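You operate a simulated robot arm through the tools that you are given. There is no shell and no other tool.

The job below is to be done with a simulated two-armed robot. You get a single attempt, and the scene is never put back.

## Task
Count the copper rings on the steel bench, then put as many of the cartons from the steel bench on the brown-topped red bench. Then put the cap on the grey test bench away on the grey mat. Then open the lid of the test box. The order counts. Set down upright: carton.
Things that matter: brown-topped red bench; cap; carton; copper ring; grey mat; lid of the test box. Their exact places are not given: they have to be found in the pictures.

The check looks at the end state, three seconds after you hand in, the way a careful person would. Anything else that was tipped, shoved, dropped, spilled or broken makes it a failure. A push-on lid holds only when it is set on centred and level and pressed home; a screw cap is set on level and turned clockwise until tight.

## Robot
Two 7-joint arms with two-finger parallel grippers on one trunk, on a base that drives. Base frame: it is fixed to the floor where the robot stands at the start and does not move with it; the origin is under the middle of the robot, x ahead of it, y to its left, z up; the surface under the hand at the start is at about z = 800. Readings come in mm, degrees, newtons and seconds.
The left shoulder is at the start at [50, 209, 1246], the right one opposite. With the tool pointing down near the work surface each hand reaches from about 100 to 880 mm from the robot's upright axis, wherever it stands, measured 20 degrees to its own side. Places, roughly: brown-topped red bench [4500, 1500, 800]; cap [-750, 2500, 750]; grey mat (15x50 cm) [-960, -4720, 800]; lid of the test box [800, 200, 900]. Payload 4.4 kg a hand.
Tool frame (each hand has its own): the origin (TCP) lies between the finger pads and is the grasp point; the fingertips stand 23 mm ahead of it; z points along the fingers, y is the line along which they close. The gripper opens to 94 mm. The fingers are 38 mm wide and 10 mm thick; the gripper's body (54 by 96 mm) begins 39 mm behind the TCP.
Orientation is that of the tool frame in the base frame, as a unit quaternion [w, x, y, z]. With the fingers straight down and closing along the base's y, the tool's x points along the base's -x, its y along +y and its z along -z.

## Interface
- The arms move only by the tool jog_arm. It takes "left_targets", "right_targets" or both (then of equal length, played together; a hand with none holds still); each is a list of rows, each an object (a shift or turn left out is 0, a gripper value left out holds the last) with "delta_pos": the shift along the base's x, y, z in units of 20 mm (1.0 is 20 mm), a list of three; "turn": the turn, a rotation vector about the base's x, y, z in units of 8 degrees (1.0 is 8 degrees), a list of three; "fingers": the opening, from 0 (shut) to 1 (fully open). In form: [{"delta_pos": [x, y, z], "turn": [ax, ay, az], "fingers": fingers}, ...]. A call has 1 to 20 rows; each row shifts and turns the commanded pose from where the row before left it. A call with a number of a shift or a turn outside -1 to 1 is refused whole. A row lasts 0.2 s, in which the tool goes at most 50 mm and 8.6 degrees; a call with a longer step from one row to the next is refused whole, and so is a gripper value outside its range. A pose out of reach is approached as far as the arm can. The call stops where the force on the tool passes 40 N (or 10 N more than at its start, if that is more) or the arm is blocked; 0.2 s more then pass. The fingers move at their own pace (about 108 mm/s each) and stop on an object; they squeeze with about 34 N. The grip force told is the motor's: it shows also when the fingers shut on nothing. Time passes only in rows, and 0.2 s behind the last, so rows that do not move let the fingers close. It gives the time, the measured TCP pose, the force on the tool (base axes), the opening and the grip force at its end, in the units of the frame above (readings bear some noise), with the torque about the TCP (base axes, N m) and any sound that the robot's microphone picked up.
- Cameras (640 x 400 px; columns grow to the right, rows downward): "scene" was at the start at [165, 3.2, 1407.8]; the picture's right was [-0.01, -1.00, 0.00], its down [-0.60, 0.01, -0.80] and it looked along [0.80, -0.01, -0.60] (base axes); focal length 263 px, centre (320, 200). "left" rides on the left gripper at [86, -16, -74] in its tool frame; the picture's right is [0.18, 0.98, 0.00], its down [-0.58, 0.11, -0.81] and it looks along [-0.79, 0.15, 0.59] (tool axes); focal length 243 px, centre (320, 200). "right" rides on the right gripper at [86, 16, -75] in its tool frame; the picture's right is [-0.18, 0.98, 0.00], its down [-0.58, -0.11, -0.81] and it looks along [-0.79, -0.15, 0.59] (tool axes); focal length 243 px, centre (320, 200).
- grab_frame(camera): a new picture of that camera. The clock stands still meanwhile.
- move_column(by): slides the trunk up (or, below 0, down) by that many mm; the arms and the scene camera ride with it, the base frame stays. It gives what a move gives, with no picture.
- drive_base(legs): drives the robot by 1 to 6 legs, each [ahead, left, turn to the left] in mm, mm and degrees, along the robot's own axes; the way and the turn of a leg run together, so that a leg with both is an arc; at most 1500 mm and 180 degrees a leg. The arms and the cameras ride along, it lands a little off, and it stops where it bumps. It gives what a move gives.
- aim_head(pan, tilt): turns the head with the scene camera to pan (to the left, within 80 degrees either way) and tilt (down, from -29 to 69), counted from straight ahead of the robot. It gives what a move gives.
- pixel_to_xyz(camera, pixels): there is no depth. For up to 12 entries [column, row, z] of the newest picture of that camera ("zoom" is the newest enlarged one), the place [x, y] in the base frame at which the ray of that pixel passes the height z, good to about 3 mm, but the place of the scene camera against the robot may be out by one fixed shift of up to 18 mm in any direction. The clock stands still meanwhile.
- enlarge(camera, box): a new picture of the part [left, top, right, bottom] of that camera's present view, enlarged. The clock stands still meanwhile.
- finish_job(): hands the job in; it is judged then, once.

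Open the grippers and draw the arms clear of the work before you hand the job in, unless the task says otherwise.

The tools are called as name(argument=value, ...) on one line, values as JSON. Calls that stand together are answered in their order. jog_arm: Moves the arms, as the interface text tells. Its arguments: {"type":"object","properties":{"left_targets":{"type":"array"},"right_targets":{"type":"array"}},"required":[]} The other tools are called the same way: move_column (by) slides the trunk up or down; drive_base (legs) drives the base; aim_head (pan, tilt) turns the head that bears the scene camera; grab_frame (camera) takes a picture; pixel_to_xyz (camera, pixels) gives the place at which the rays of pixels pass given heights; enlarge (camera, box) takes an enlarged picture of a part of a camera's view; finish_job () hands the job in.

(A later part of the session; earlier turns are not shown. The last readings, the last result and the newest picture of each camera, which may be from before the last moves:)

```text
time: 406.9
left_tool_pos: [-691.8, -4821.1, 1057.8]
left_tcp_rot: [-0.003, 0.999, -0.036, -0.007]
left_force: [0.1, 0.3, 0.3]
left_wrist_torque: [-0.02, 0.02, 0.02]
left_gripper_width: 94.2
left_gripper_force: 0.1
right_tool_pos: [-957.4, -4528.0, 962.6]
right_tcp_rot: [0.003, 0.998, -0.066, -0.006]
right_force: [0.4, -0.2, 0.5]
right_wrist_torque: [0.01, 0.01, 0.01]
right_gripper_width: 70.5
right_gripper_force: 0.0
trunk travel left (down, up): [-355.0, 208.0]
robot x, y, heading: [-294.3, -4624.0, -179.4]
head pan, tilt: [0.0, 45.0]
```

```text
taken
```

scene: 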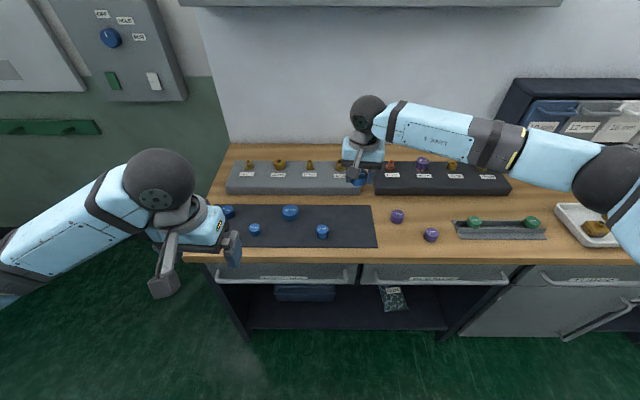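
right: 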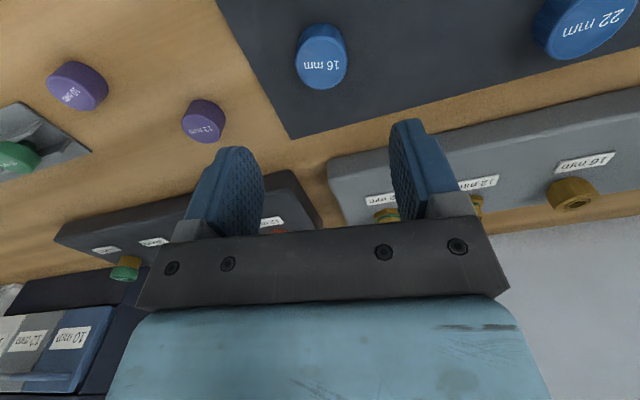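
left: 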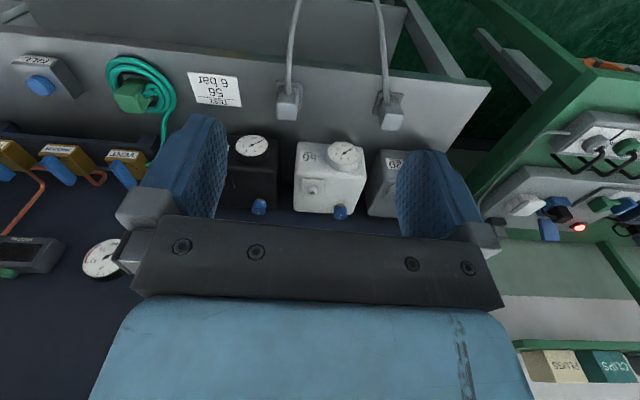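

The cap ("16 mm") stands upright on the grey mat. I draw the right hand back, raise the trunk and go back toward the steel bench, turning round in the open space at y≈-2450.

jog_arm(right_targets=[{"delta_pos": [1, 0, 0.3]}, {"delta_pos": [1, 0, 0.3]}, {"delta_pos": [1, 0, 0.3]}, {"delta_pos": [1, 0, 0.3]}, {"delta_pos": [1, 0, 0.3]}, {"delta_pos": [1, 0, 0.3]}, {"delta_pos": [1, 0, 0.3]}, {"delta_pos": [1, 0, 0.3]}, {"delta_pos": [1, 0, 0.3]}, {"delta_pos": [1, 0, 0.3]}, {"delta_pos": [1, 0, 0.3]}, {"delta_pos": [1, 0, 0.3]}, {"delta_pos": [1, 0, 0.3]}])

move_column(by=200)

grab_frame(camera="scene")

drive_base(legs=[[0, -1100, -0.4], [0, -1080, 0]])

```text
time: 409.7
left_tool_pos: [-690.4, -4822.5, 1059.5]
left_tcp_rot: [-0.001, 0.999, -0.036, -0.007]
left_force: [0.2, 0.3, -0.3]
left_wrist_torque: [0.0, -0.01, -0.05]
left_gripper_width: 94.3
left_gripper_force: 0.1
right_tool_pos: [-699.3, -4528.9, 1037.4]
right_tcp_rot: [0.003, 0.998, -0.068, -0.004]
right_force: [0.6, 0.9, -0.4]
right_wrist_torque: [0.0, -0.02, -0.02]
right_gripper_width: 70.2
right_gripper_force: 0.1
trunk travel left (down, up): [-355.0, 208.0]
robot x, y, heading: [-296.7, -4621.7, -179.6]
head pan, tilt: [0.0, 45.0]
```

```text
time: 411.8
left_tool_pos: [-691.7, -4822.3, 1258.1]
left_tcp_rot: [-0.001, 0.999, -0.037, -0.007]
left_force: [0.6, 1.1, 0.0]
left_wrist_torque: [0.01, 0.01, -0.01]
left_gripper_width: 94.1
left_gripper_force: 0.1
right_tool_pos: [-699.1, -4529.8, 1237.4]
right_tcp_rot: [0.002, 0.998, -0.067, -0.004]
right_force: [-0.2, -0.5, -0.8]
right_wrist_torque: [-0.03, 0.02, 0.0]
right_gripper_width: 70.6
right_gripper_force: 0.2
trunk travel left (down, up): [-555.0, 8.0]
robot x, y, heading: [-293.4, -4626.0, -179.8]
head pan, tilt: [0.0, 45.0]
```

```text
taken
```

scene: 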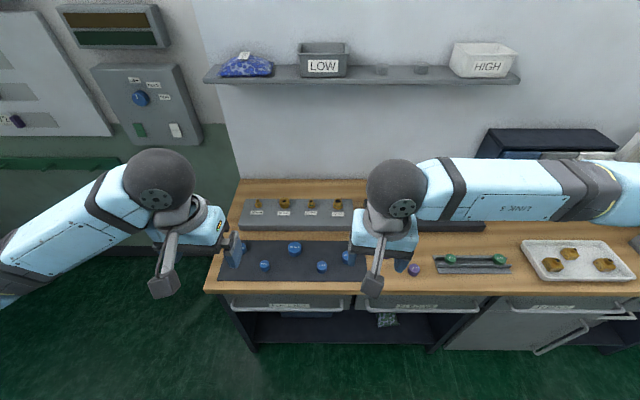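

```text
time: 431.0
left_tool_pos: [-663.3, -2642.2, 1260.2]
left_tcp_rot: [-0.002, 0.998, -0.057, -0.008]
left_force: [0.5, 0.4, -0.6]
left_wrist_torque: [0.0, -0.01, 0.01]
left_gripper_width: 94.0
left_gripper_force: 0.0
right_tool_pos: [-658.2, -2347.2, 1238.3]
right_tcp_rot: [0.002, 0.996, -0.087, -0.004]
right_force: [0.1, 0.5, 0.3]
right_wrist_torque: [0.0, 0.02, 0.03]
right_gripper_width: 70.5
right_gripper_force: 0.1
trunk travel left (down, up): [-555.0, 8.0]
robot x, y, heading: [-258.7, -2456.6, 178.3]
head pan, tilt: [0.0, 45.0]
```

I back up 300 mm, turn round to face +x, and drive left along the steel bench's front.

drive_base(legs=[[-280, 0, 0], [0, 0, -90], [0, 0, -88.3]])

```text
time: 440.6
left_tool_pos: [423.1, -2276.4, 1258.4]
left_tcp_rot: [0.007, 0.045, 0.999, -0.002]
left_force: [0.4, 0.5, 0.2]
left_wrist_torque: [0.02, -0.04, 0.0]
left_gripper_width: 94.0
left_gripper_force: 0.1
right_tool_pos: [424.4, -2570.4, 1238.5]
right_tcp_rot: [0.004, 0.075, 0.997, 0.002]
right_force: [0.1, 0.1, 0.0]
right_wrist_torque: [-0.02, -0.01, 0.0]
right_gripper_width: 70.3
right_gripper_force: 0.1
trunk travel left (down, up): [-555.0, 8.0]
robot x, y, heading: [21.8, -2467.0, -0.7]
head pan, tilt: [0.0, 45.0]
```

drive_base(legs=[[-100, 0, 0.7], [0, 1300, 0]])

aim_head(pan=0, tilt=42)

grab_frame(camera="scene")

```text
time: 452.9
left_tool_pos: [313.7, -974.6, 1258.9]
left_tcp_rot: [0.007, 0.037, 0.999, -0.002]
left_force: [0.5, -0.2, -0.6]
left_wrist_torque: [0.01, 0.02, 0.0]
left_gripper_width: 93.9
left_gripper_force: 0.1
right_tool_pos: [322.1, -1268.2, 1237.4]
right_tcp_rot: [0.005, 0.067, 0.998, 0.003]
right_force: [-0.7, -0.2, 0.5]
right_wrist_torque: [0.0, -0.01, 0.02]
right_gripper_width: 70.5
right_gripper_force: 0.1
trunk travel left (down, up): [-555.0, 8.0]
robot x, y, heading: [-84.0, -1173.5, 0.5]
head pan, tilt: [0.0, 45.0]
```

```text
time: 453.5
left_tool_pos: [314.5, -975.2, 1258.0]
left_tcp_rot: [0.008, 0.037, 0.999, -0.002]
left_force: [1.5, 0.1, 0.8]
left_wrist_torque: [0.03, 0.01, 0.01]
left_gripper_width: 93.9
left_gripper_force: 0.1
right_tool_pos: [321.1, -1268.6, 1237.7]
right_tcp_rot: [0.005, 0.067, 0.998, 0.004]
right_force: [-0.2, -1.1, -0.2]
right_wrist_torque: [0.02, 0.03, 0.0]
right_gripper_width: 70.3
right_gripper_force: 0.0
trunk travel left (down, up): [-555.0, 8.0]
robot x, y, heading: [-83.5, -1171.9, 0.5]
head pan, tilt: [0.0, 42.0]
```

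```text
taken
```

scene: 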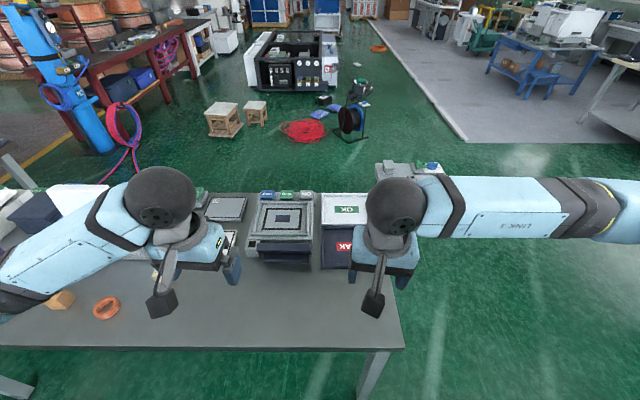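

The right part of the bench has no more rings: the count of two stands. I go on to y≈60, before the white test box.

drive_base(legs=[[0, 1240, -0.5]])

aim_head(pan=15, tilt=42)

grab_frame(camera="scene")

enlarge(camera="scene", box=[220, 120, 480, 290])

```text
time: 464.6
left_tool_pos: [318.8, 248.7, 1257.2]
left_tcp_rot: [0.007, 0.045, 0.999, -0.002]
left_force: [0.9, -0.3, -0.2]
left_wrist_torque: [-0.04, 0.01, -0.01]
left_gripper_width: 93.8
left_gripper_force: 0.0
right_tool_pos: [322.2, -45.3, 1238.9]
right_tcp_rot: [0.005, 0.075, 0.997, 0.003]
right_force: [0.6, -0.6, 0.6]
right_wrist_torque: [-0.01, -0.03, -0.02]
right_gripper_width: 70.2
right_gripper_force: 0.0
trunk travel left (down, up): [-555.0, 8.0]
robot x, y, heading: [-82.2, 59.9, -0.1]
head pan, tilt: [0.0, 42.0]
```

```text
time: 465.3
left_tool_pos: [318.6, 249.1, 1258.6]
left_tcp_rot: [0.007, 0.045, 0.999, -0.001]
left_force: [-1.1, 0.0, 0.0]
left_wrist_torque: [0.03, 0.0, 0.0]
left_gripper_width: 94.1
left_gripper_force: 0.0
right_tool_pos: [321.1, -43.9, 1237.9]
right_tcp_rot: [0.005, 0.074, 0.997, 0.003]
right_force: [0.6, 0.6, 0.4]
right_wrist_torque: [-0.01, 0.02, -0.02]
right_gripper_width: 70.6
right_gripper_force: 0.1
trunk travel left (down, up): [-555.0, 8.0]
robot x, y, heading: [-81.6, 58.6, -0.4]
head pan, tilt: [15.0, 42.0]
```

```text
taken
```

scene: 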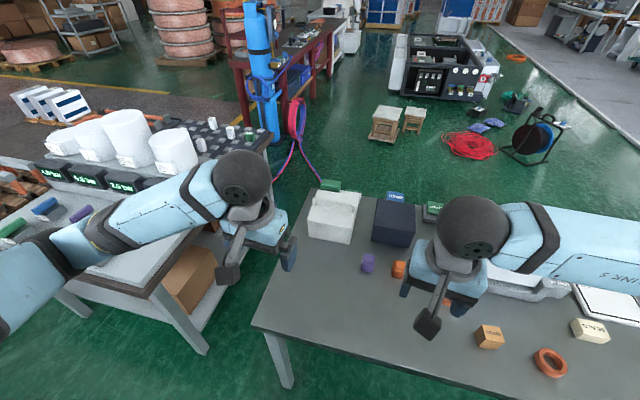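

```text
2.35 times, centred on (350, 205) of scene
```

zoom: 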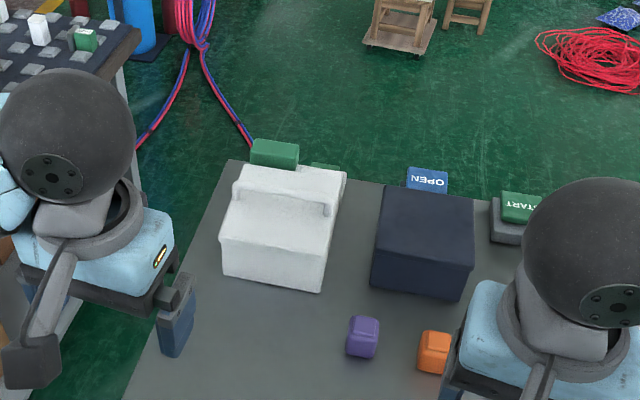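

The white box at (335,215) has a handle bar along the back of its lid; the navy box has an OPEN key behind it. I lower the trunk and bring the left hand's camera over the white box for a closer look.

move_column(by=-150)

jog_arm(left_targets=[{"delta_pos": [1, -0.2, 0]}, {"delta_pos": [1, -0.2, 0]}, {"delta_pos": [1, -0.2, 0]}, {"delta_pos": [1, -0.2, 0]}, {"delta_pos": [1, -0.2, 0]}, {"delta_pos": [1, -0.2, 0]}, {"delta_pos": [1, -0.2, 0]}, {"delta_pos": [1, -0.2, 0]}, {"delta_pos": [1, -0.2, 0]}, {"delta_pos": [1, -0.2, 0]}, {"delta_pos": [1, -0.2, 0]}, {"delta_pos": [1, -0.2, 0]}])

grab_frame(camera="left")

grab_frame(camera="scene")

```text
time: 467.1
left_tool_pos: [319.4, 250.3, 1109.1]
left_tcp_rot: [0.007, 0.045, 0.999, -0.001]
left_force: [0.3, -1.0, 0.8]
left_wrist_torque: [-0.01, 0.0, -0.03]
left_gripper_width: 93.9
left_gripper_force: 0.1
right_tool_pos: [320.9, -44.2, 1088.7]
right_tcp_rot: [0.005, 0.075, 0.997, 0.004]
right_force: [0.7, 0.2, 0.7]
right_wrist_torque: [0.02, 0.0, -0.02]
right_gripper_width: 70.7
right_gripper_force: 0.0
trunk travel left (down, up): [-405.0, 158.0]
robot x, y, heading: [-81.7, 59.3, -0.5]
head pan, tilt: [15.0, 42.0]
```

```text
time: 469.7
left_tool_pos: [560.0, 200.9, 1108.1]
left_tcp_rot: [0.006, 0.044, 0.999, -0.002]
left_force: [-0.2, 0.6, -0.6]
left_wrist_torque: [0.0, 0.02, 0.02]
left_gripper_width: 93.8
left_gripper_force: 0.1
right_tool_pos: [322.8, -45.0, 1089.2]
right_tcp_rot: [0.004, 0.074, 0.997, 0.003]
right_force: [0.9, 0.0, 0.1]
right_wrist_torque: [0.02, 0.0, -0.02]
right_gripper_width: 70.5
right_gripper_force: 0.0
trunk travel left (down, up): [-405.0, 158.0]
robot x, y, heading: [-79.4, 56.4, -0.5]
head pan, tilt: [15.0, 42.0]
```

```text
taken
```

left: 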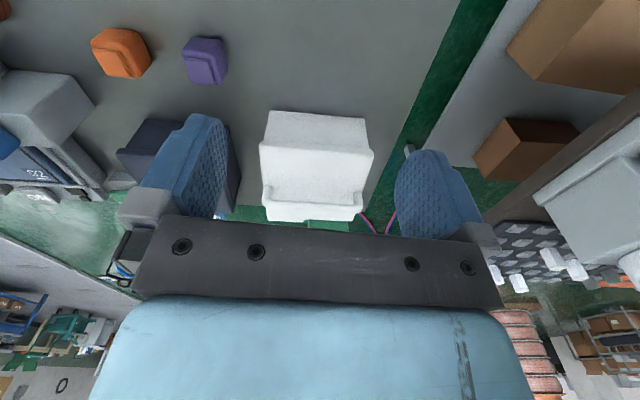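

```text
taken
```

scene: 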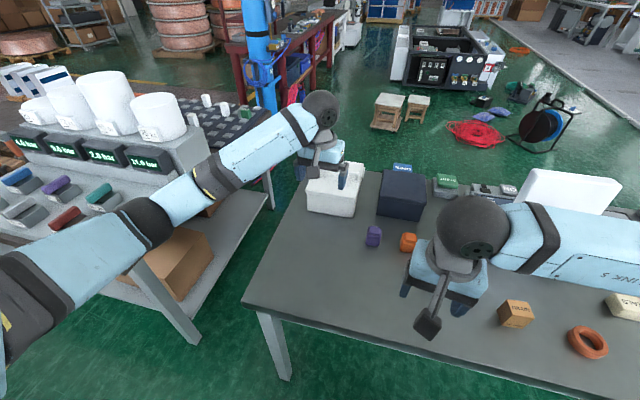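

I enlarge the white box in the left camera view (255–375, 105–225).

enlarge(camera="left", box=[240, 95, 390, 230])

enlarge(camera="scene", box=[280, 130, 450, 260])

```text
2.96 times, centred on (315, 162) of left
```

zoom: 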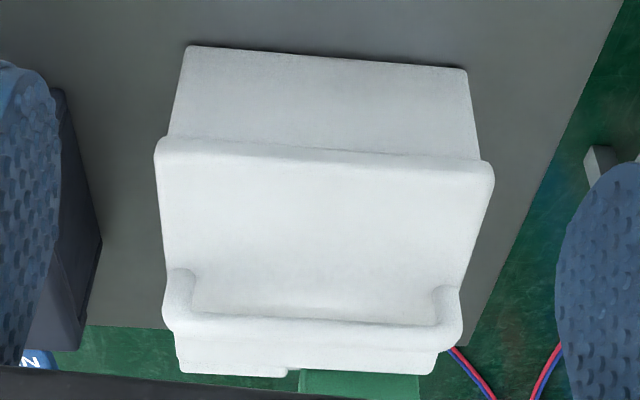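

```text
3.08 times, centred on (365, 195) of scene
```

zoom: 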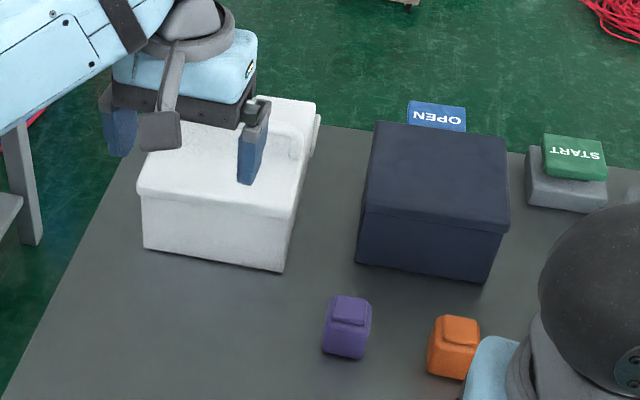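

I measure the box: near bottom corners, lid lip, and handle bar.

pixel_to_xyz(camera="left", pixels=[[270.4, 110, 800], [364, 118, 800], [263.6, 140, 900], [369, 148.5, 900], [263.6, 140, 920], [369, 148.5, 920], [268, 202, 950], [359, 206, 950], [268, 202, 970], [359, 206, 970], [268, 219, 920]])

```text
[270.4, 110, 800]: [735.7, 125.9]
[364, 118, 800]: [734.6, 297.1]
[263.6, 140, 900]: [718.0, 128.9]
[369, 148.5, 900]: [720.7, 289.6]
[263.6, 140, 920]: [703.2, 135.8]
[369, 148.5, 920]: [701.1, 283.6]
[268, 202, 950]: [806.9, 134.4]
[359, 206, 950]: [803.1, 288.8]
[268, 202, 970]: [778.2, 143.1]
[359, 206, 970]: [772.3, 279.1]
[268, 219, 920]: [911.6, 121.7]
```

The box spans x≈735–940, y≈126–297; its handle lies toward the far side and all labels face the far side, so the box's front is over there. I retract and drive round to look at it from the front before touching it.

jog_arm(left_targets=[{"delta_pos": [-1, 0.2, 0]}, {"delta_pos": [-1, 0.2, 0]}, {"delta_pos": [-1, 0.2, 0]}, {"delta_pos": [-1, 0.2, 0]}, {"delta_pos": [-1, 0.2, 0]}, {"delta_pos": [-1, 0.2, 0]}, {"delta_pos": [-1, 0.2, 0]}, {"delta_pos": [-1, 0.2, 0]}, {"delta_pos": [-1, 0.2, 0]}, {"delta_pos": [-1, 0.2, 0]}, {"delta_pos": [-1, 0.2, 0]}, {"delta_pos": [-1, 0.2, 0]}])

move_column(by=150)

drive_base(legs=[[0, -1500, 0.5], [0, -1030, 0]])

```text
time: 472.3
left_tool_pos: [319.8, 249.4, 1107.9]
left_tcp_rot: [0.007, 0.045, 0.999, -0.002]
left_force: [-1.1, -0.3, -0.3]
left_wrist_torque: [-0.02, -0.03, 0.02]
left_gripper_width: 93.9
left_gripper_force: 0.0
right_tool_pos: [320.8, -42.7, 1088.4]
right_tcp_rot: [0.005, 0.074, 0.997, 0.003]
right_force: [-0.2, 0.2, -0.8]
right_wrist_torque: [-0.01, 0.02, 0.01]
right_gripper_width: 70.7
right_gripper_force: 0.0
trunk travel left (down, up): [-405.0, 158.0]
robot x, y, heading: [-79.0, 55.6, -0.7]
head pan, tilt: [15.0, 42.0]
```

```text
time: 474.0
left_tool_pos: [321.0, 250.2, 1258.3]
left_tcp_rot: [0.007, 0.045, 0.999, -0.002]
left_force: [-0.1, -0.2, 0.1]
left_wrist_torque: [-0.01, -0.02, 0.01]
left_gripper_width: 93.9
left_gripper_force: 0.0
right_tool_pos: [320.2, -43.8, 1236.4]
right_tcp_rot: [0.005, 0.075, 0.997, 0.004]
right_force: [0.2, 0.3, 0.4]
right_wrist_torque: [0.0, 0.0, -0.03]
right_gripper_width: 70.5
right_gripper_force: 0.1
trunk travel left (down, up): [-555.0, 8.0]
robot x, y, heading: [-80.0, 59.1, -0.6]
head pan, tilt: [15.0, 42.0]
```

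```text
time: 496.2
left_tool_pos: [322.9, -2266.2, 1259.7]
left_tcp_rot: [0.008, 0.031, 0.999, -0.002]
left_force: [-0.6, -0.2, -0.7]
left_wrist_torque: [0.01, -0.04, -0.01]
left_gripper_width: 94.1
left_gripper_force: 0.0
right_tool_pos: [332.7, -2559.6, 1239.6]
right_tcp_rot: [0.005, 0.06, 0.998, 0.002]
right_force: [-0.1, -0.6, 0.3]
right_wrist_torque: [-0.01, 0.02, 0.02]
right_gripper_width: 70.5
right_gripper_force: 0.1
trunk travel left (down, up): [-555.0, 8.0]
robot x, y, heading: [-73.6, -2468.6, 1.2]
head pan, tilt: [15.0, 42.0]
```

drive_base(legs=[[1500, 0, -1.2], [670, 0, 0], [0, 0, 90], [0, 0, 90]])

```text
time: 514.6
left_tool_pos: [1687.2, -2663.2, 1258.9]
left_tcp_rot: [-0.002, 0.999, -0.038, -0.007]
left_force: [0.2, 0.3, -0.2]
left_wrist_torque: [-0.03, 0.03, 0.0]
left_gripper_width: 93.9
left_gripper_force: 0.1
right_tool_pos: [1681.0, -2369.7, 1238.2]
right_tcp_rot: [0.004, 0.998, -0.068, -0.005]
right_force: [1.2, 0.4, -0.3]
right_wrist_torque: [-0.01, 0.03, 0.03]
right_gripper_width: 70.4
right_gripper_force: 0.1
trunk travel left (down, up): [-555.0, 8.0]
robot x, y, heading: [2084.8, -2469.2, -180.2]
head pan, tilt: [15.0, 42.0]
```

Turned round at (2085,-2469). I drive right (toward +y) behind the bench to y≈-900.

drive_base(legs=[[0, -1500, 0], [300, -300, 0]])

aim_head(pan=-40, tilt=40)

grab_frame(camera="scene")

```text
time: 530.6
left_tool_pos: [1374.0, -873.4, 1259.5]
left_tcp_rot: [-0.001, 0.999, -0.037, -0.007]
left_force: [0.0, -0.4, -0.5]
left_wrist_torque: [-0.01, 0.01, -0.03]
left_gripper_width: 94.0
left_gripper_force: 0.1
right_tool_pos: [1367.7, -580.7, 1237.8]
right_tcp_rot: [0.002, 0.998, -0.067, -0.004]
right_force: [-0.1, 0.1, 0.1]
right_wrist_torque: [-0.01, -0.02, 0.0]
right_gripper_width: 70.3
right_gripper_force: 0.1
trunk travel left (down, up): [-555.0, 8.0]
robot x, y, heading: [1773.4, -677.5, -179.4]
head pan, tilt: [15.0, 42.0]
```

```text
time: 531.9
left_tool_pos: [1372.8, -872.6, 1259.7]
left_tcp_rot: [-0.002, 0.999, -0.037, -0.006]
left_force: [0.0, -0.4, 0.3]
left_wrist_torque: [0.01, 0.0, 0.01]
left_gripper_width: 94.1
left_gripper_force: 0.0
right_tool_pos: [1367.0, -579.1, 1237.9]
right_tcp_rot: [0.003, 0.998, -0.067, -0.005]
right_force: [-0.1, -1.0, -0.6]
right_wrist_torque: [-0.02, -0.01, 0.03]
right_gripper_width: 70.7
right_gripper_force: 0.1
trunk travel left (down, up): [-555.0, 8.0]
robot x, y, heading: [1772.1, -673.5, -179.7]
head pan, tilt: [-40.0, 40.0]
```

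```text
taken
```

scene: 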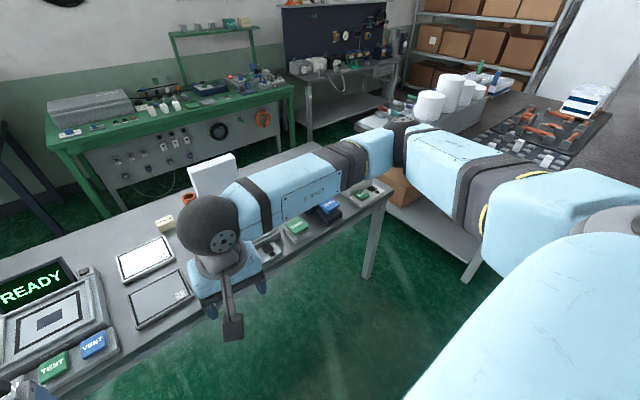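

drive_base(legs=[[0, -500, -0.4], [260, 0, 0]])

aim_head(pan=-35, tilt=45)

grab_frame(camera="scene")

grab_frame(camera="right")

```text
time: 538.3
left_tool_pos: [1111.1, -369.9, 1258.7]
left_tcp_rot: [-0.002, 0.999, -0.038, -0.007]
left_force: [0.4, -0.5, 0.4]
left_wrist_torque: [-0.02, -0.03, 0.01]
left_gripper_width: 94.0
left_gripper_force: 0.0
right_tool_pos: [1106.3, -77.8, 1239.1]
right_tcp_rot: [0.003, 0.998, -0.068, -0.005]
right_force: [0.7, -0.1, 0.2]
right_wrist_torque: [0.0, 0.0, 0.03]
right_gripper_width: 70.6
right_gripper_force: 0.1
trunk travel left (down, up): [-555.0, 8.0]
robot x, y, heading: [1509.4, -172.9, -179.6]
head pan, tilt: [-40.0, 40.0]
```

```text
time: 538.9
left_tool_pos: [1110.5, -371.6, 1259.0]
left_tcp_rot: [-0.002, 0.999, -0.038, -0.008]
left_force: [-0.1, -0.5, -0.6]
left_wrist_torque: [-0.03, -0.04, 0.0]
left_gripper_width: 94.1
left_gripper_force: 0.0
right_tool_pos: [1105.5, -77.2, 1238.1]
right_tcp_rot: [0.003, 0.998, -0.067, -0.004]
right_force: [0.1, -0.4, 0.1]
right_wrist_torque: [0.02, -0.04, -0.02]
right_gripper_width: 70.8
right_gripper_force: 0.1
trunk travel left (down, up): [-555.0, 8.0]
robot x, y, heading: [1509.0, -173.3, -179.8]
head pan, tilt: [-35.0, 45.0]
```

```text
taken
```

scene: 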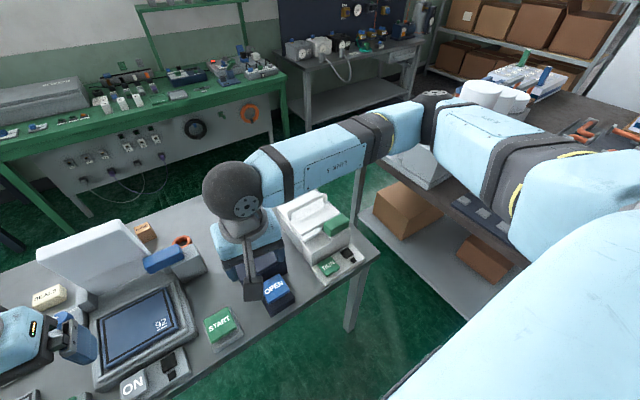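

```text
taken
```

right: 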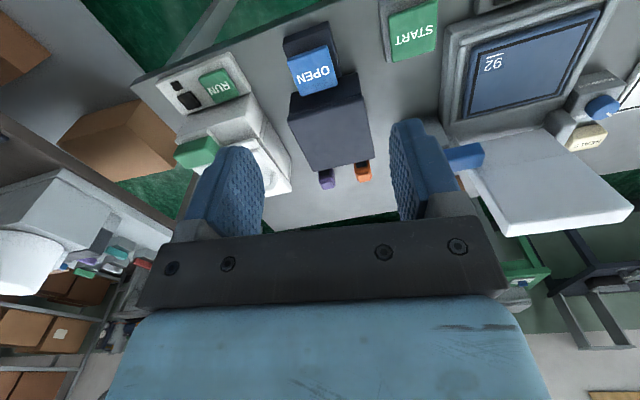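

From the front, the white box shows a strip with a RUN key, a switch, and a green block at its side; the navy one has OPEN. I enlarge the white box in both views.

enlarge(camera="right", box=[120, 50, 320, 210])

enlarge(camera="scene", box=[230, 170, 400, 310])

```text
2.50 times, centred on (220, 130) of right
```

zoom: 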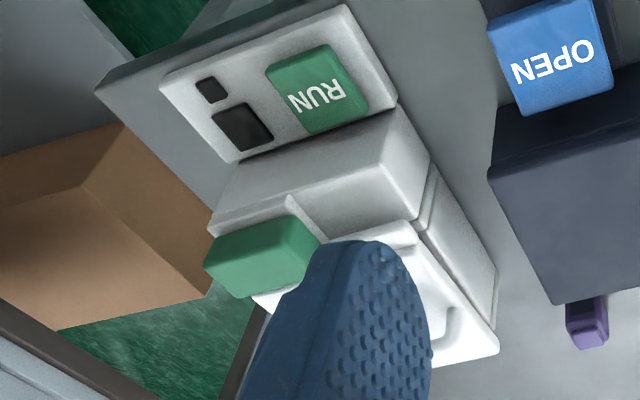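

```text
2.86 times, centred on (315, 240) of scene
```

zoom: 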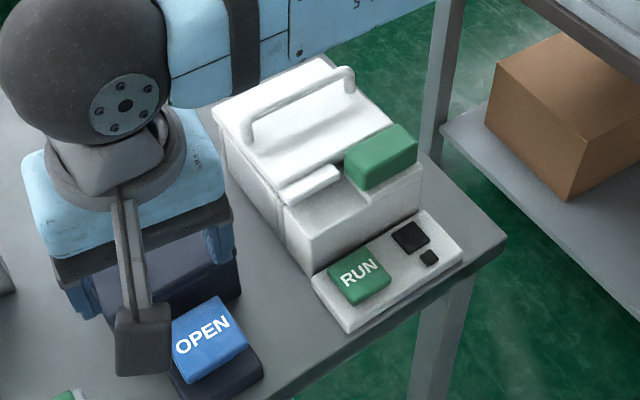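

The box has a front part with a green block and RUN strip, and behind it a lid with an arched handle. I bring the right wrist camera close to see how the lid is latched and hinged.

move_column(by=-130)

jog_arm(right_targets=[{"delta_pos": [0.3, 1, 0], "fingers": 1}, {"delta_pos": [0.3, 1, 0]}, {"delta_pos": [0.3, 1, 0]}, {"delta_pos": [0.3, 1, 0]}, {"delta_pos": [0.3, 1, 0]}, {"delta_pos": [0, 1, 0]}, {"delta_pos": [0, 1, 0]}, {"delta_pos": [0, 1, 0]}, {"delta_pos": [0, 1, 0]}, {"delta_pos": [0, 1, 0]}, {"delta_pos": [0, 1, 0]}, {"delta_pos": [0, 1, 0]}, {"delta_pos": [0, 1, 0]}, {"delta_pos": [0, 1, 0]}, {"delta_pos": [0, 1, 0]}])

grab_frame(camera="right")

grab_frame(camera="scene")

```text
time: 540.5
left_tool_pos: [1110.4, -371.1, 1128.7]
left_tcp_rot: [-0.002, 0.999, -0.038, -0.006]
left_force: [-0.4, 0.1, -0.3]
left_wrist_torque: [0.02, -0.01, -0.04]
left_gripper_width: 93.9
left_gripper_force: 0.0
right_tool_pos: [1106.5, -76.8, 1108.5]
right_tcp_rot: [0.003, 0.998, -0.067, -0.005]
right_force: [0.8, -0.2, 0.0]
right_wrist_torque: [0.0, 0.01, 0.01]
right_gripper_width: 70.5
right_gripper_force: 0.1
trunk travel left (down, up): [-425.0, 138.0]
robot x, y, heading: [1509.8, -172.0, -179.8]
head pan, tilt: [-35.0, 45.0]
```

```text
time: 543.7
left_tool_pos: [1112.2, -369.7, 1129.1]
left_tcp_rot: [-0.002, 0.999, -0.038, -0.007]
left_force: [0.6, 0.0, 0.7]
left_wrist_torque: [-0.01, 0.01, 0.01]
left_gripper_width: 94.1
left_gripper_force: 0.0
right_tool_pos: [1134.4, 223.7, 1110.7]
right_tcp_rot: [0.003, 0.998, -0.066, -0.005]
right_force: [0.1, -0.6, -0.2]
right_wrist_torque: [0.01, 0.02, 0.01]
right_gripper_width: 93.9
right_gripper_force: 0.1
trunk travel left (down, up): [-425.0, 138.0]
robot x, y, heading: [1508.8, -173.8, -179.5]
head pan, tilt: [-35.0, 45.0]
```

```text
taken
```

right: 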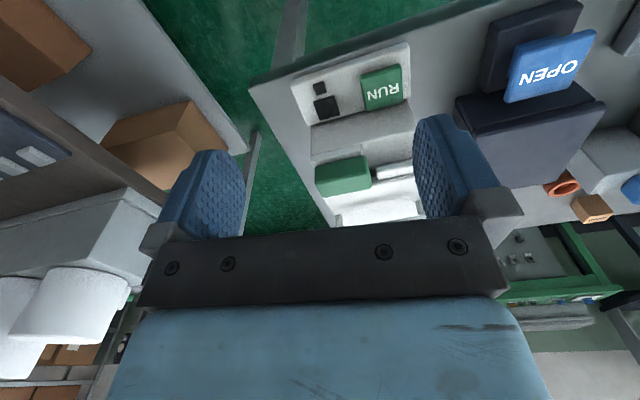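

```text
taken
```

scene: 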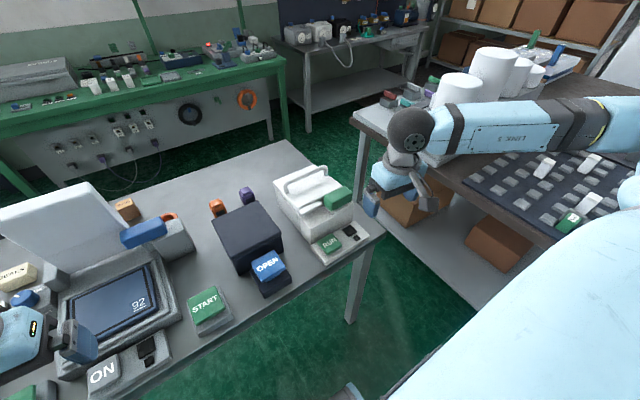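

Now the scene camera sees the white box well at (312,205). I enlarge it.

enlarge(camera="scene", box=[262, 155, 382, 265])

enlarge(camera="right", box=[270, 30, 450, 235])

```text
3.64 times, centred on (322, 210) of scene
```

zoom: 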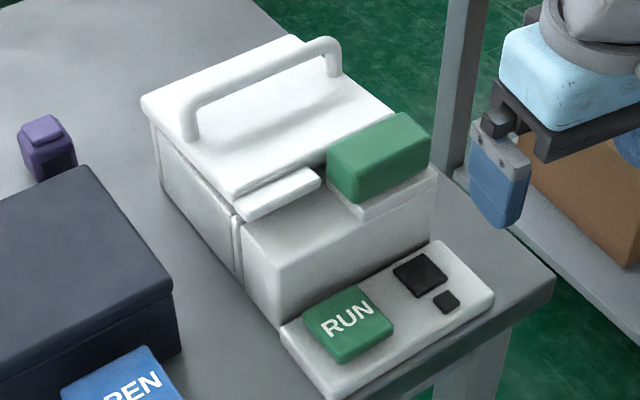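

```text
1.95 times, centred on (360, 132) of right
```

zoom: 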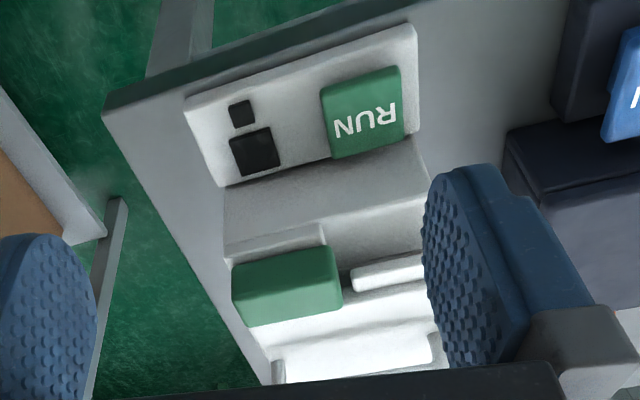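

The lid (thin, overhanging) carries the arched handle; in front of it sits a small white block and a big green block. I bring the right camera nearer and steeper to see the latch side.

jog_arm(right_targets=[{"delta_pos": [-0.9, -0.1, -0.75]}, {"delta_pos": [-0.9, -0.1, -0.75]}, {"delta_pos": [-0.9, -0.1, -0.75]}, {"delta_pos": [-0.9, -0.1, -0.75]}])

grab_frame(camera="right")

enlarge(camera="right", box=[220, 0, 440, 230])

```text
time: 544.7
left_tool_pos: [1110.6, -370.4, 1128.9]
left_tcp_rot: [-0.001, 0.999, -0.037, -0.006]
left_force: [0.2, -0.6, -0.1]
left_wrist_torque: [0.0, -0.01, -0.02]
left_gripper_width: 93.7
left_gripper_force: 0.0
right_tool_pos: [1064.2, 216.3, 1048.3]
right_tcp_rot: [0.003, 0.998, -0.067, -0.004]
right_force: [0.2, 1.0, -0.6]
right_wrist_torque: [-0.03, -0.01, -0.03]
right_gripper_width: 93.8
right_gripper_force: 0.1
trunk travel left (down, up): [-425.0, 138.0]
robot x, y, heading: [1506.5, -172.7, -179.5]
head pan, tilt: [-35.0, 45.0]
```

```text
taken
```

right: 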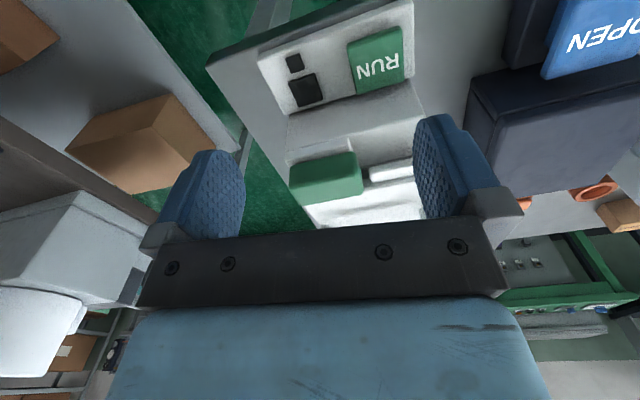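

```text
1.74 times, centred on (330, 115) of right
```

zoom: 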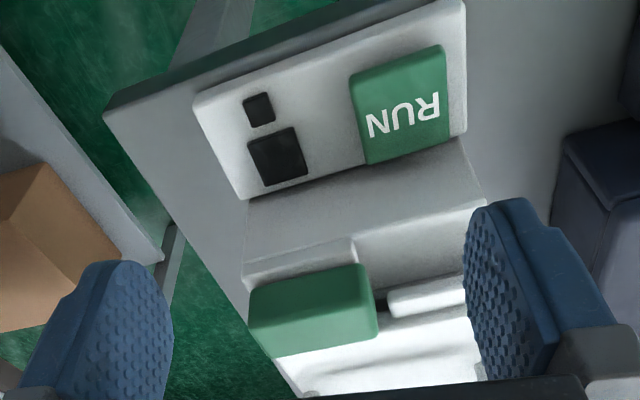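

There is a dark piece between the green block and the white block at zoom (382,300), perhaps a bolt. I enlarge that spot.

enlarge(camera="right", box=[285, 135, 425, 225])

enlarge(camera="scene", box=[290, 170, 360, 230])

```text
4.44 times, centred on (355, 180) of right
```

zoom: 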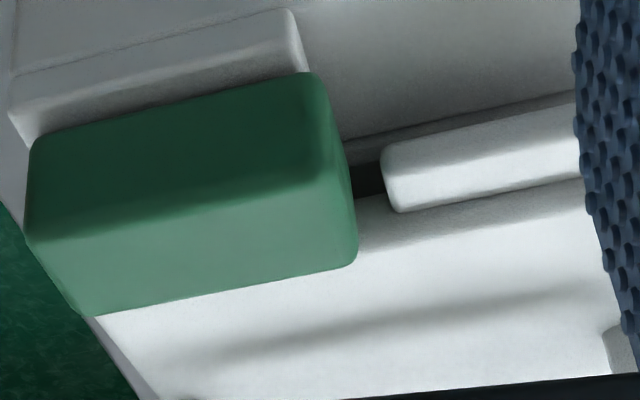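

```text
6.67 times, centred on (325, 200) of scene
```

zoom: 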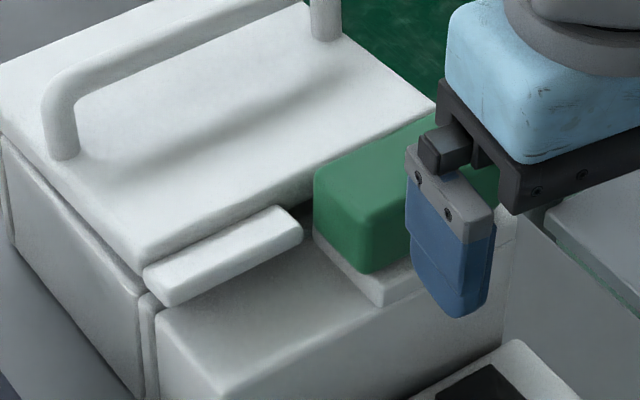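

The lid has a front tab, and the green block on a base looks like a release key beside it. I move the right camera over the lid to measure handle and green block.

jog_arm(right_targets=[{"delta_pos": [-0.9, 0, 0.3]}, {"delta_pos": [-0.9, 0, 0.3]}, {"delta_pos": [-0.9, 0, 0.3]}, {"delta_pos": [-0.9, 0, 0.3]}, {"delta_pos": [-0.9, 0, 0.3]}, {"delta_pos": [-0.9, 0, 0.3]}, {"delta_pos": [-0.9, 0, 0.3]}, {"delta_pos": [-0.9, 0, 0]}, {"delta_pos": [-0.9, 0, 0]}])

grab_frame(camera="right")

grab_frame(camera="scene")

```text
time: 546.7
left_tool_pos: [1111.1, -371.5, 1127.8]
left_tcp_rot: [-0.001, 0.999, -0.037, -0.007]
left_force: [0.0, 1.2, 0.1]
left_wrist_torque: [0.01, -0.01, 0.01]
left_gripper_width: 94.0
left_gripper_force: 0.1
right_tool_pos: [900.1, 215.0, 1087.5]
right_tcp_rot: [0.002, 0.998, -0.067, -0.005]
right_force: [0.5, -0.1, 0.3]
right_wrist_torque: [0.0, 0.01, -0.01]
right_gripper_width: 94.0
right_gripper_force: 0.0
trunk travel left (down, up): [-425.0, 138.0]
robot x, y, heading: [1506.5, -174.2, -179.7]
head pan, tilt: [-35.0, 45.0]
```

```text
taken
```

right: 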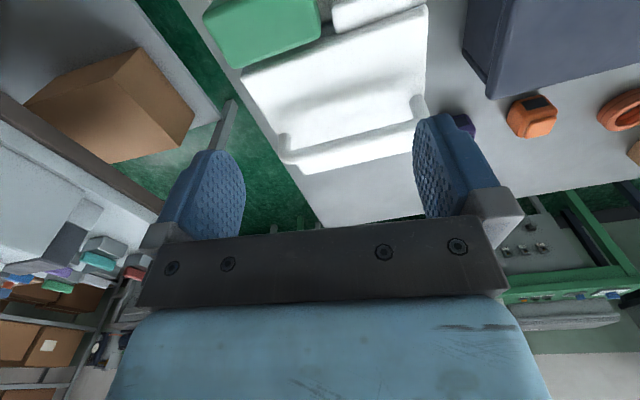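

```text
taken
```

scene: 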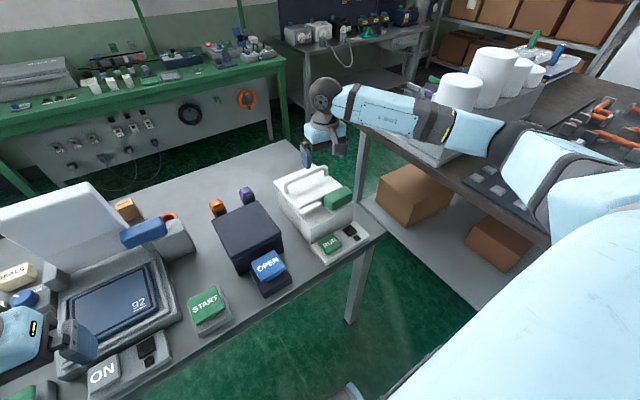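

enlarge(camera="right", box=[200, 0, 440, 230])

```text
1.74 times, centred on (320, 115) of right
```

zoom: 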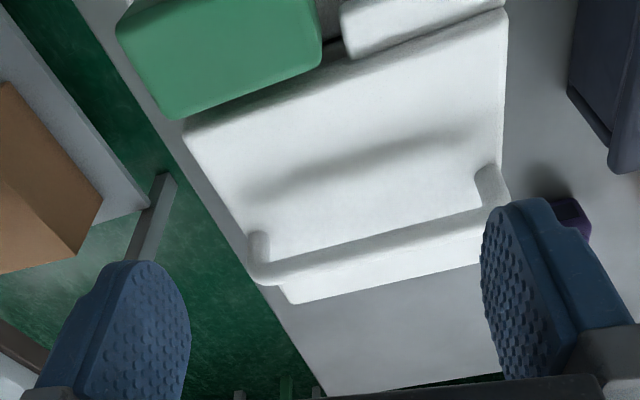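

pixel_to_xyz(camera="right", pixels=[[242.4, 77.6, 890], [426.3, 5.8, 890], [242.4, 77.6, 910], [426.3, 5.8, 910], [302.8, 174.2, 900], [423.4, 150.6, 900], [284.4, 136.3, 900], [417.7, 98.9, 900], [288.4, 154, 945], [412, 123.6, 945], [288.4, 154, 955], [412, 123.6, 955]])

```text
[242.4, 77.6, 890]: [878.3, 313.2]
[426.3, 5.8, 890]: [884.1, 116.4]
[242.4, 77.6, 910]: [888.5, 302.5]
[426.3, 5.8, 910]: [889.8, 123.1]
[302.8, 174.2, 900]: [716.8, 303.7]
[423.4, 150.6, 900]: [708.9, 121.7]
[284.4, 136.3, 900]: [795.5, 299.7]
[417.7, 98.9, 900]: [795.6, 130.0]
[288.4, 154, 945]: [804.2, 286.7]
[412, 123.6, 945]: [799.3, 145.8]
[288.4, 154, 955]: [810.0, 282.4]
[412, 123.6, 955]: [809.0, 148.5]
```

Lid top is at z≈905, x≈713–886, y≈122–303; the handle bar runs along y at x≈800, z≈940. I look more closely at the green block where it meets the lid.

enlarge(camera="scene", box=[308, 180, 358, 220])

enlarge(camera="right", box=[195, 0, 345, 90])

```text
10.00 times, centred on (333, 200) of scene
```

zoom: 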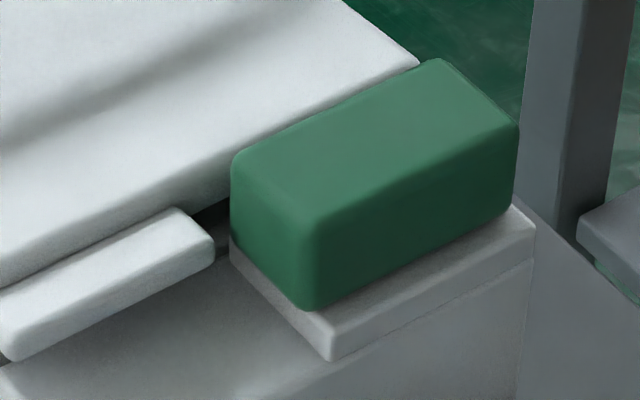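

```text
4.27 times, centred on (270, 45) of right
```

zoom: 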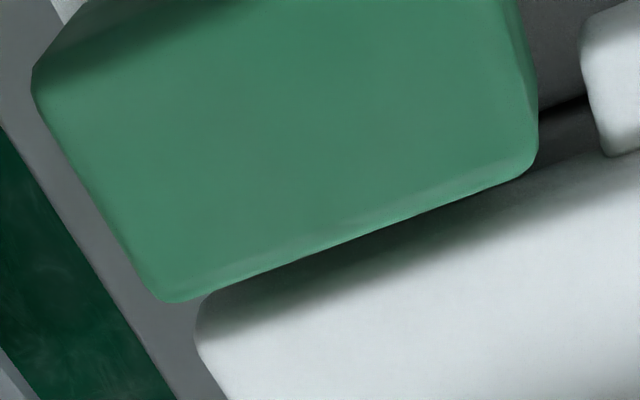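

Before trying the lid I bring the base a little nearer (40 mm ahead, 80 mm right), with the hand well above the box, then turn the right hand by 90° so its fingers close along x across the handle bar.

drive_base(legs=[[40, -80, 0]])

jog_arm(right_targets=[{"delta_pos": [0, 0, 0.2], "turn": [0, 0, -1]}, {"delta_pos": [0, 0, 0.2], "turn": [0, 0, -1]}, {"delta_pos": [0, 0, 0], "turn": [0, 0, -1]}, {"delta_pos": [0, 0, 0], "turn": [0, 0, -1]}, {"delta_pos": [0, 0, 0], "turn": [0, 0, -1]}, {"delta_pos": [0, 0, 0], "turn": [0, 0, -1]}, {"delta_pos": [0, 0, 0], "turn": [0, 0, -1]}, {"delta_pos": [0, 0, 0], "turn": [0, 0, -1]}, {"delta_pos": [0, 0, 0], "turn": [0, 0, -1]}, {"delta_pos": [0, 0, 0], "turn": [0, 0, -1]}])

grab_frame(camera="right")

grab_frame(camera="scene")

```text
time: 548.1
left_tool_pos: [1071.1, -291.1, 1128.3]
left_tcp_rot: [-0.001, 0.999, -0.038, -0.007]
left_force: [-0.5, 0.8, -0.7]
left_wrist_torque: [-0.01, 0.01, 0.0]
left_gripper_width: 93.9
left_gripper_force: 0.1
right_tool_pos: [861.4, 295.0, 1089.1]
right_tcp_rot: [0.003, 0.998, -0.067, -0.005]
right_force: [0.5, 0.1, 0.4]
right_wrist_torque: [0.0, -0.03, 0.0]
right_gripper_width: 93.8
right_gripper_force: 0.0
trunk travel left (down, up): [-425.0, 138.0]
robot x, y, heading: [1470.0, -92.9, -179.8]
head pan, tilt: [-35.0, 45.0]
```

```text
time: 550.3
left_tool_pos: [1071.0, -291.5, 1127.7]
left_tcp_rot: [-0.002, 0.999, -0.038, -0.007]
left_force: [0.2, -0.6, -0.2]
left_wrist_torque: [0.0, -0.02, -0.03]
left_gripper_width: 93.9
left_gripper_force: 0.1
right_tool_pos: [860.9, 295.0, 1097.7]
right_tcp_rot: [-0.001, 0.721, -0.693, -0.005]
right_force: [-1.5, 0.0, 0.0]
right_wrist_torque: [-0.01, -0.02, 0.0]
right_gripper_width: 94.0
right_gripper_force: 0.1
trunk travel left (down, up): [-425.0, 138.0]
robot x, y, heading: [1468.0, -94.8, -179.7]
head pan, tilt: [-35.0, 45.0]
```

```text
taken
```

right: 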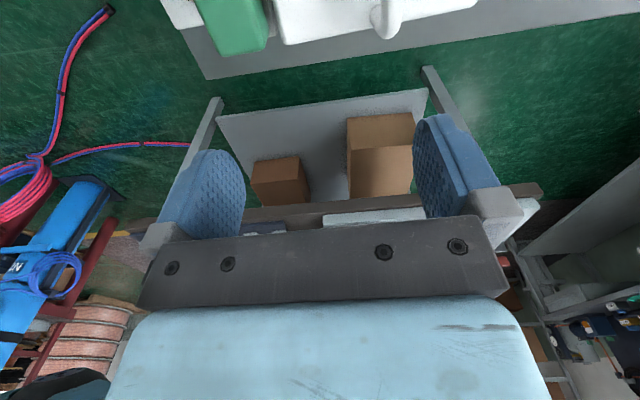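

```text
taken
```

scene: 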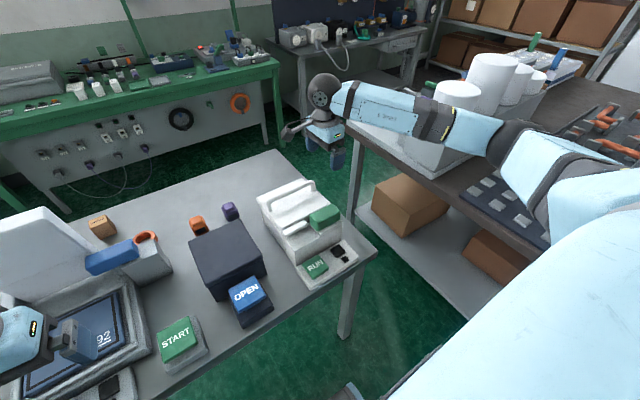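

The hand now closes along x. I move it above the handle's middle (800,216) and look down.

jog_arm(right_targets=[{"delta_pos": [-0.76, -0.98, 0], "turn": [0, 0, -0.29]}, {"delta_pos": [-0.76, -0.98, 0]}, {"delta_pos": [-0.76, -0.98, 0]}, {"delta_pos": [-0.76, -0.98, 0]}, {"delta_pos": [0, 0, 0]}])

grab_frame(camera="right")

```text
time: 551.5
left_tool_pos: [1070.2, -291.1, 1128.8]
left_tcp_rot: [-0.002, 0.999, -0.038, -0.008]
left_force: [0.1, -0.3, -0.5]
left_wrist_torque: [-0.02, 0.02, 0.03]
left_gripper_width: 93.8
left_gripper_force: 0.0
right_tool_pos: [799.5, 218.5, 1096.8]
right_tcp_rot: [0.0, 0.707, -0.707, -0.006]
right_force: [0.4, 0.7, 0.6]
right_wrist_torque: [0.01, -0.01, 0.03]
right_gripper_width: 93.9
right_gripper_force: 0.0
trunk travel left (down, up): [-425.0, 138.0]
robot x, y, heading: [1473.5, -93.8, -179.8]
head pan, tilt: [-35.0, 45.0]
```

```text
taken
```

right: 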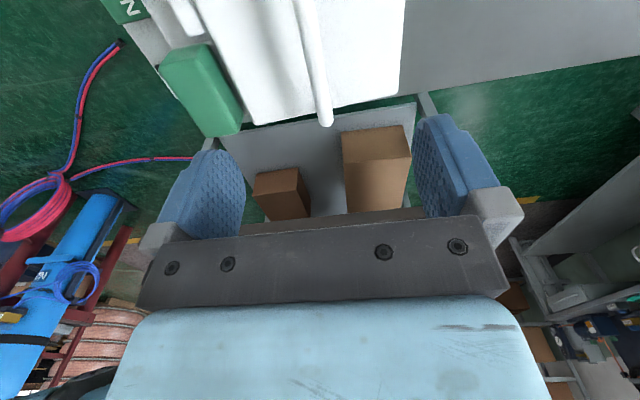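

enlarge(camera="right", box=[110, 0, 430, 150])

pixel_to_xyz(camera="right", pixels=[[304, 20, 940], [318, 90, 940], [325, 120, 940], [304, 20, 950], [318, 90, 950], [297, 20, 940], [311, 20, 940], [245, 123, 905], [400, 95, 905], [205, 135, 900], [242, 125, 930], [160, 65, 930]])

```text
2.00 times, centred on (270, 75) of right
```

zoom: 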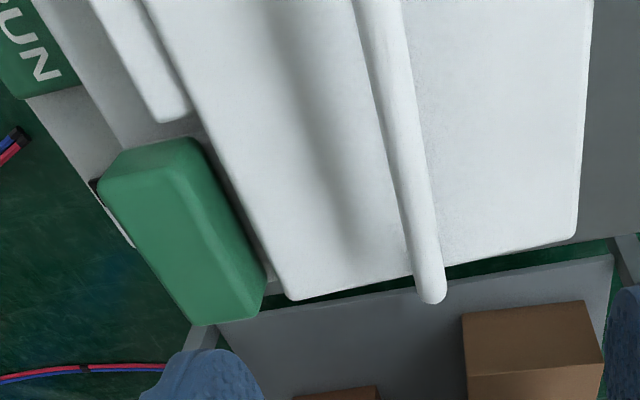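

```text
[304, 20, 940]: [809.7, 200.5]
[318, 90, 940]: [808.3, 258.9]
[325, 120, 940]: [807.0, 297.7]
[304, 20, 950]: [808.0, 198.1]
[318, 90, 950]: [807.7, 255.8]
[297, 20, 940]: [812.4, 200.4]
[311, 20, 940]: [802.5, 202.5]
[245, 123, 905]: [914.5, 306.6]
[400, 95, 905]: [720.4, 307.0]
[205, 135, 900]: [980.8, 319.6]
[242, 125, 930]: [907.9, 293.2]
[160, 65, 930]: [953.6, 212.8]
```

The bar is at x≈808, ≈10 mm thick. I shift 8 mm and go down so the fingers straddle the bar at TCP z≈945, tips above the lid.

jog_arm(right_targets=[{"delta_pos": [0.42, 0, -1]}, {"delta_pos": [0, 0, -1]}, {"delta_pos": [0, 0, -1]}, {"delta_pos": [0, 0, -1]}, {"delta_pos": [0, 0, -1]}, {"delta_pos": [0, 0, -1]}, {"delta_pos": [0, 0, -0.6]}])

grab_frame(camera="right")

enlarge(camera="scene", box=[240, 150, 360, 260])

```text
time: 553.1
left_tool_pos: [1071.7, -290.4, 1128.1]
left_tcp_rot: [-0.002, 0.999, -0.038, -0.006]
left_force: [0.6, 0.1, -0.3]
left_wrist_torque: [0.0, 0.01, 0.01]
left_gripper_width: 94.0
left_gripper_force: 0.0
right_tool_pos: [808.6, 217.5, 963.8]
right_tcp_rot: [0.0, 0.707, -0.707, -0.006]
right_force: [-0.5, -0.6, -0.3]
right_wrist_torque: [0.0, 0.0, 0.01]
right_gripper_width: 93.7
right_gripper_force: 0.0
trunk travel left (down, up): [-425.0, 138.0]
robot x, y, heading: [1468.2, -90.8, -179.6]
head pan, tilt: [-35.0, 45.0]
```

```text
taken
```

right: 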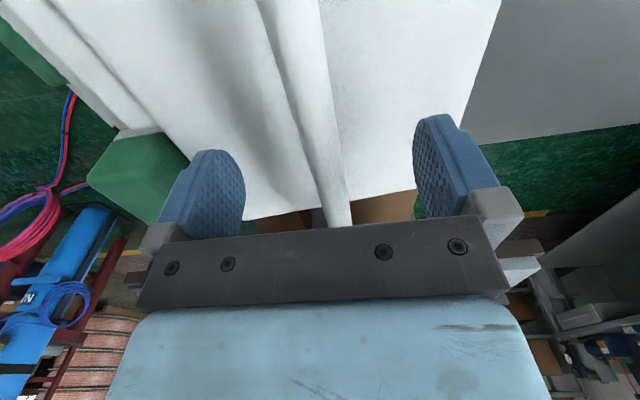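

```text
3.64 times, centred on (300, 205) of scene
```

zoom: 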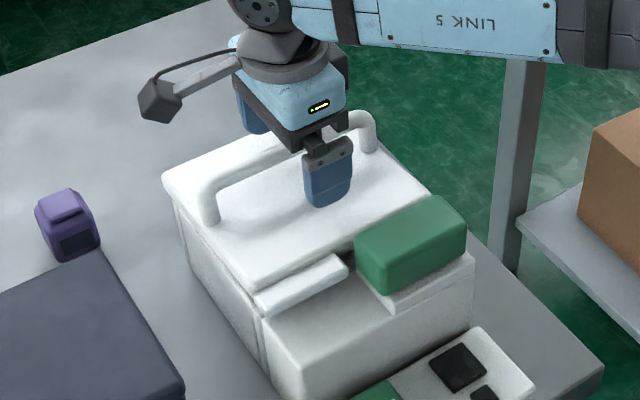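

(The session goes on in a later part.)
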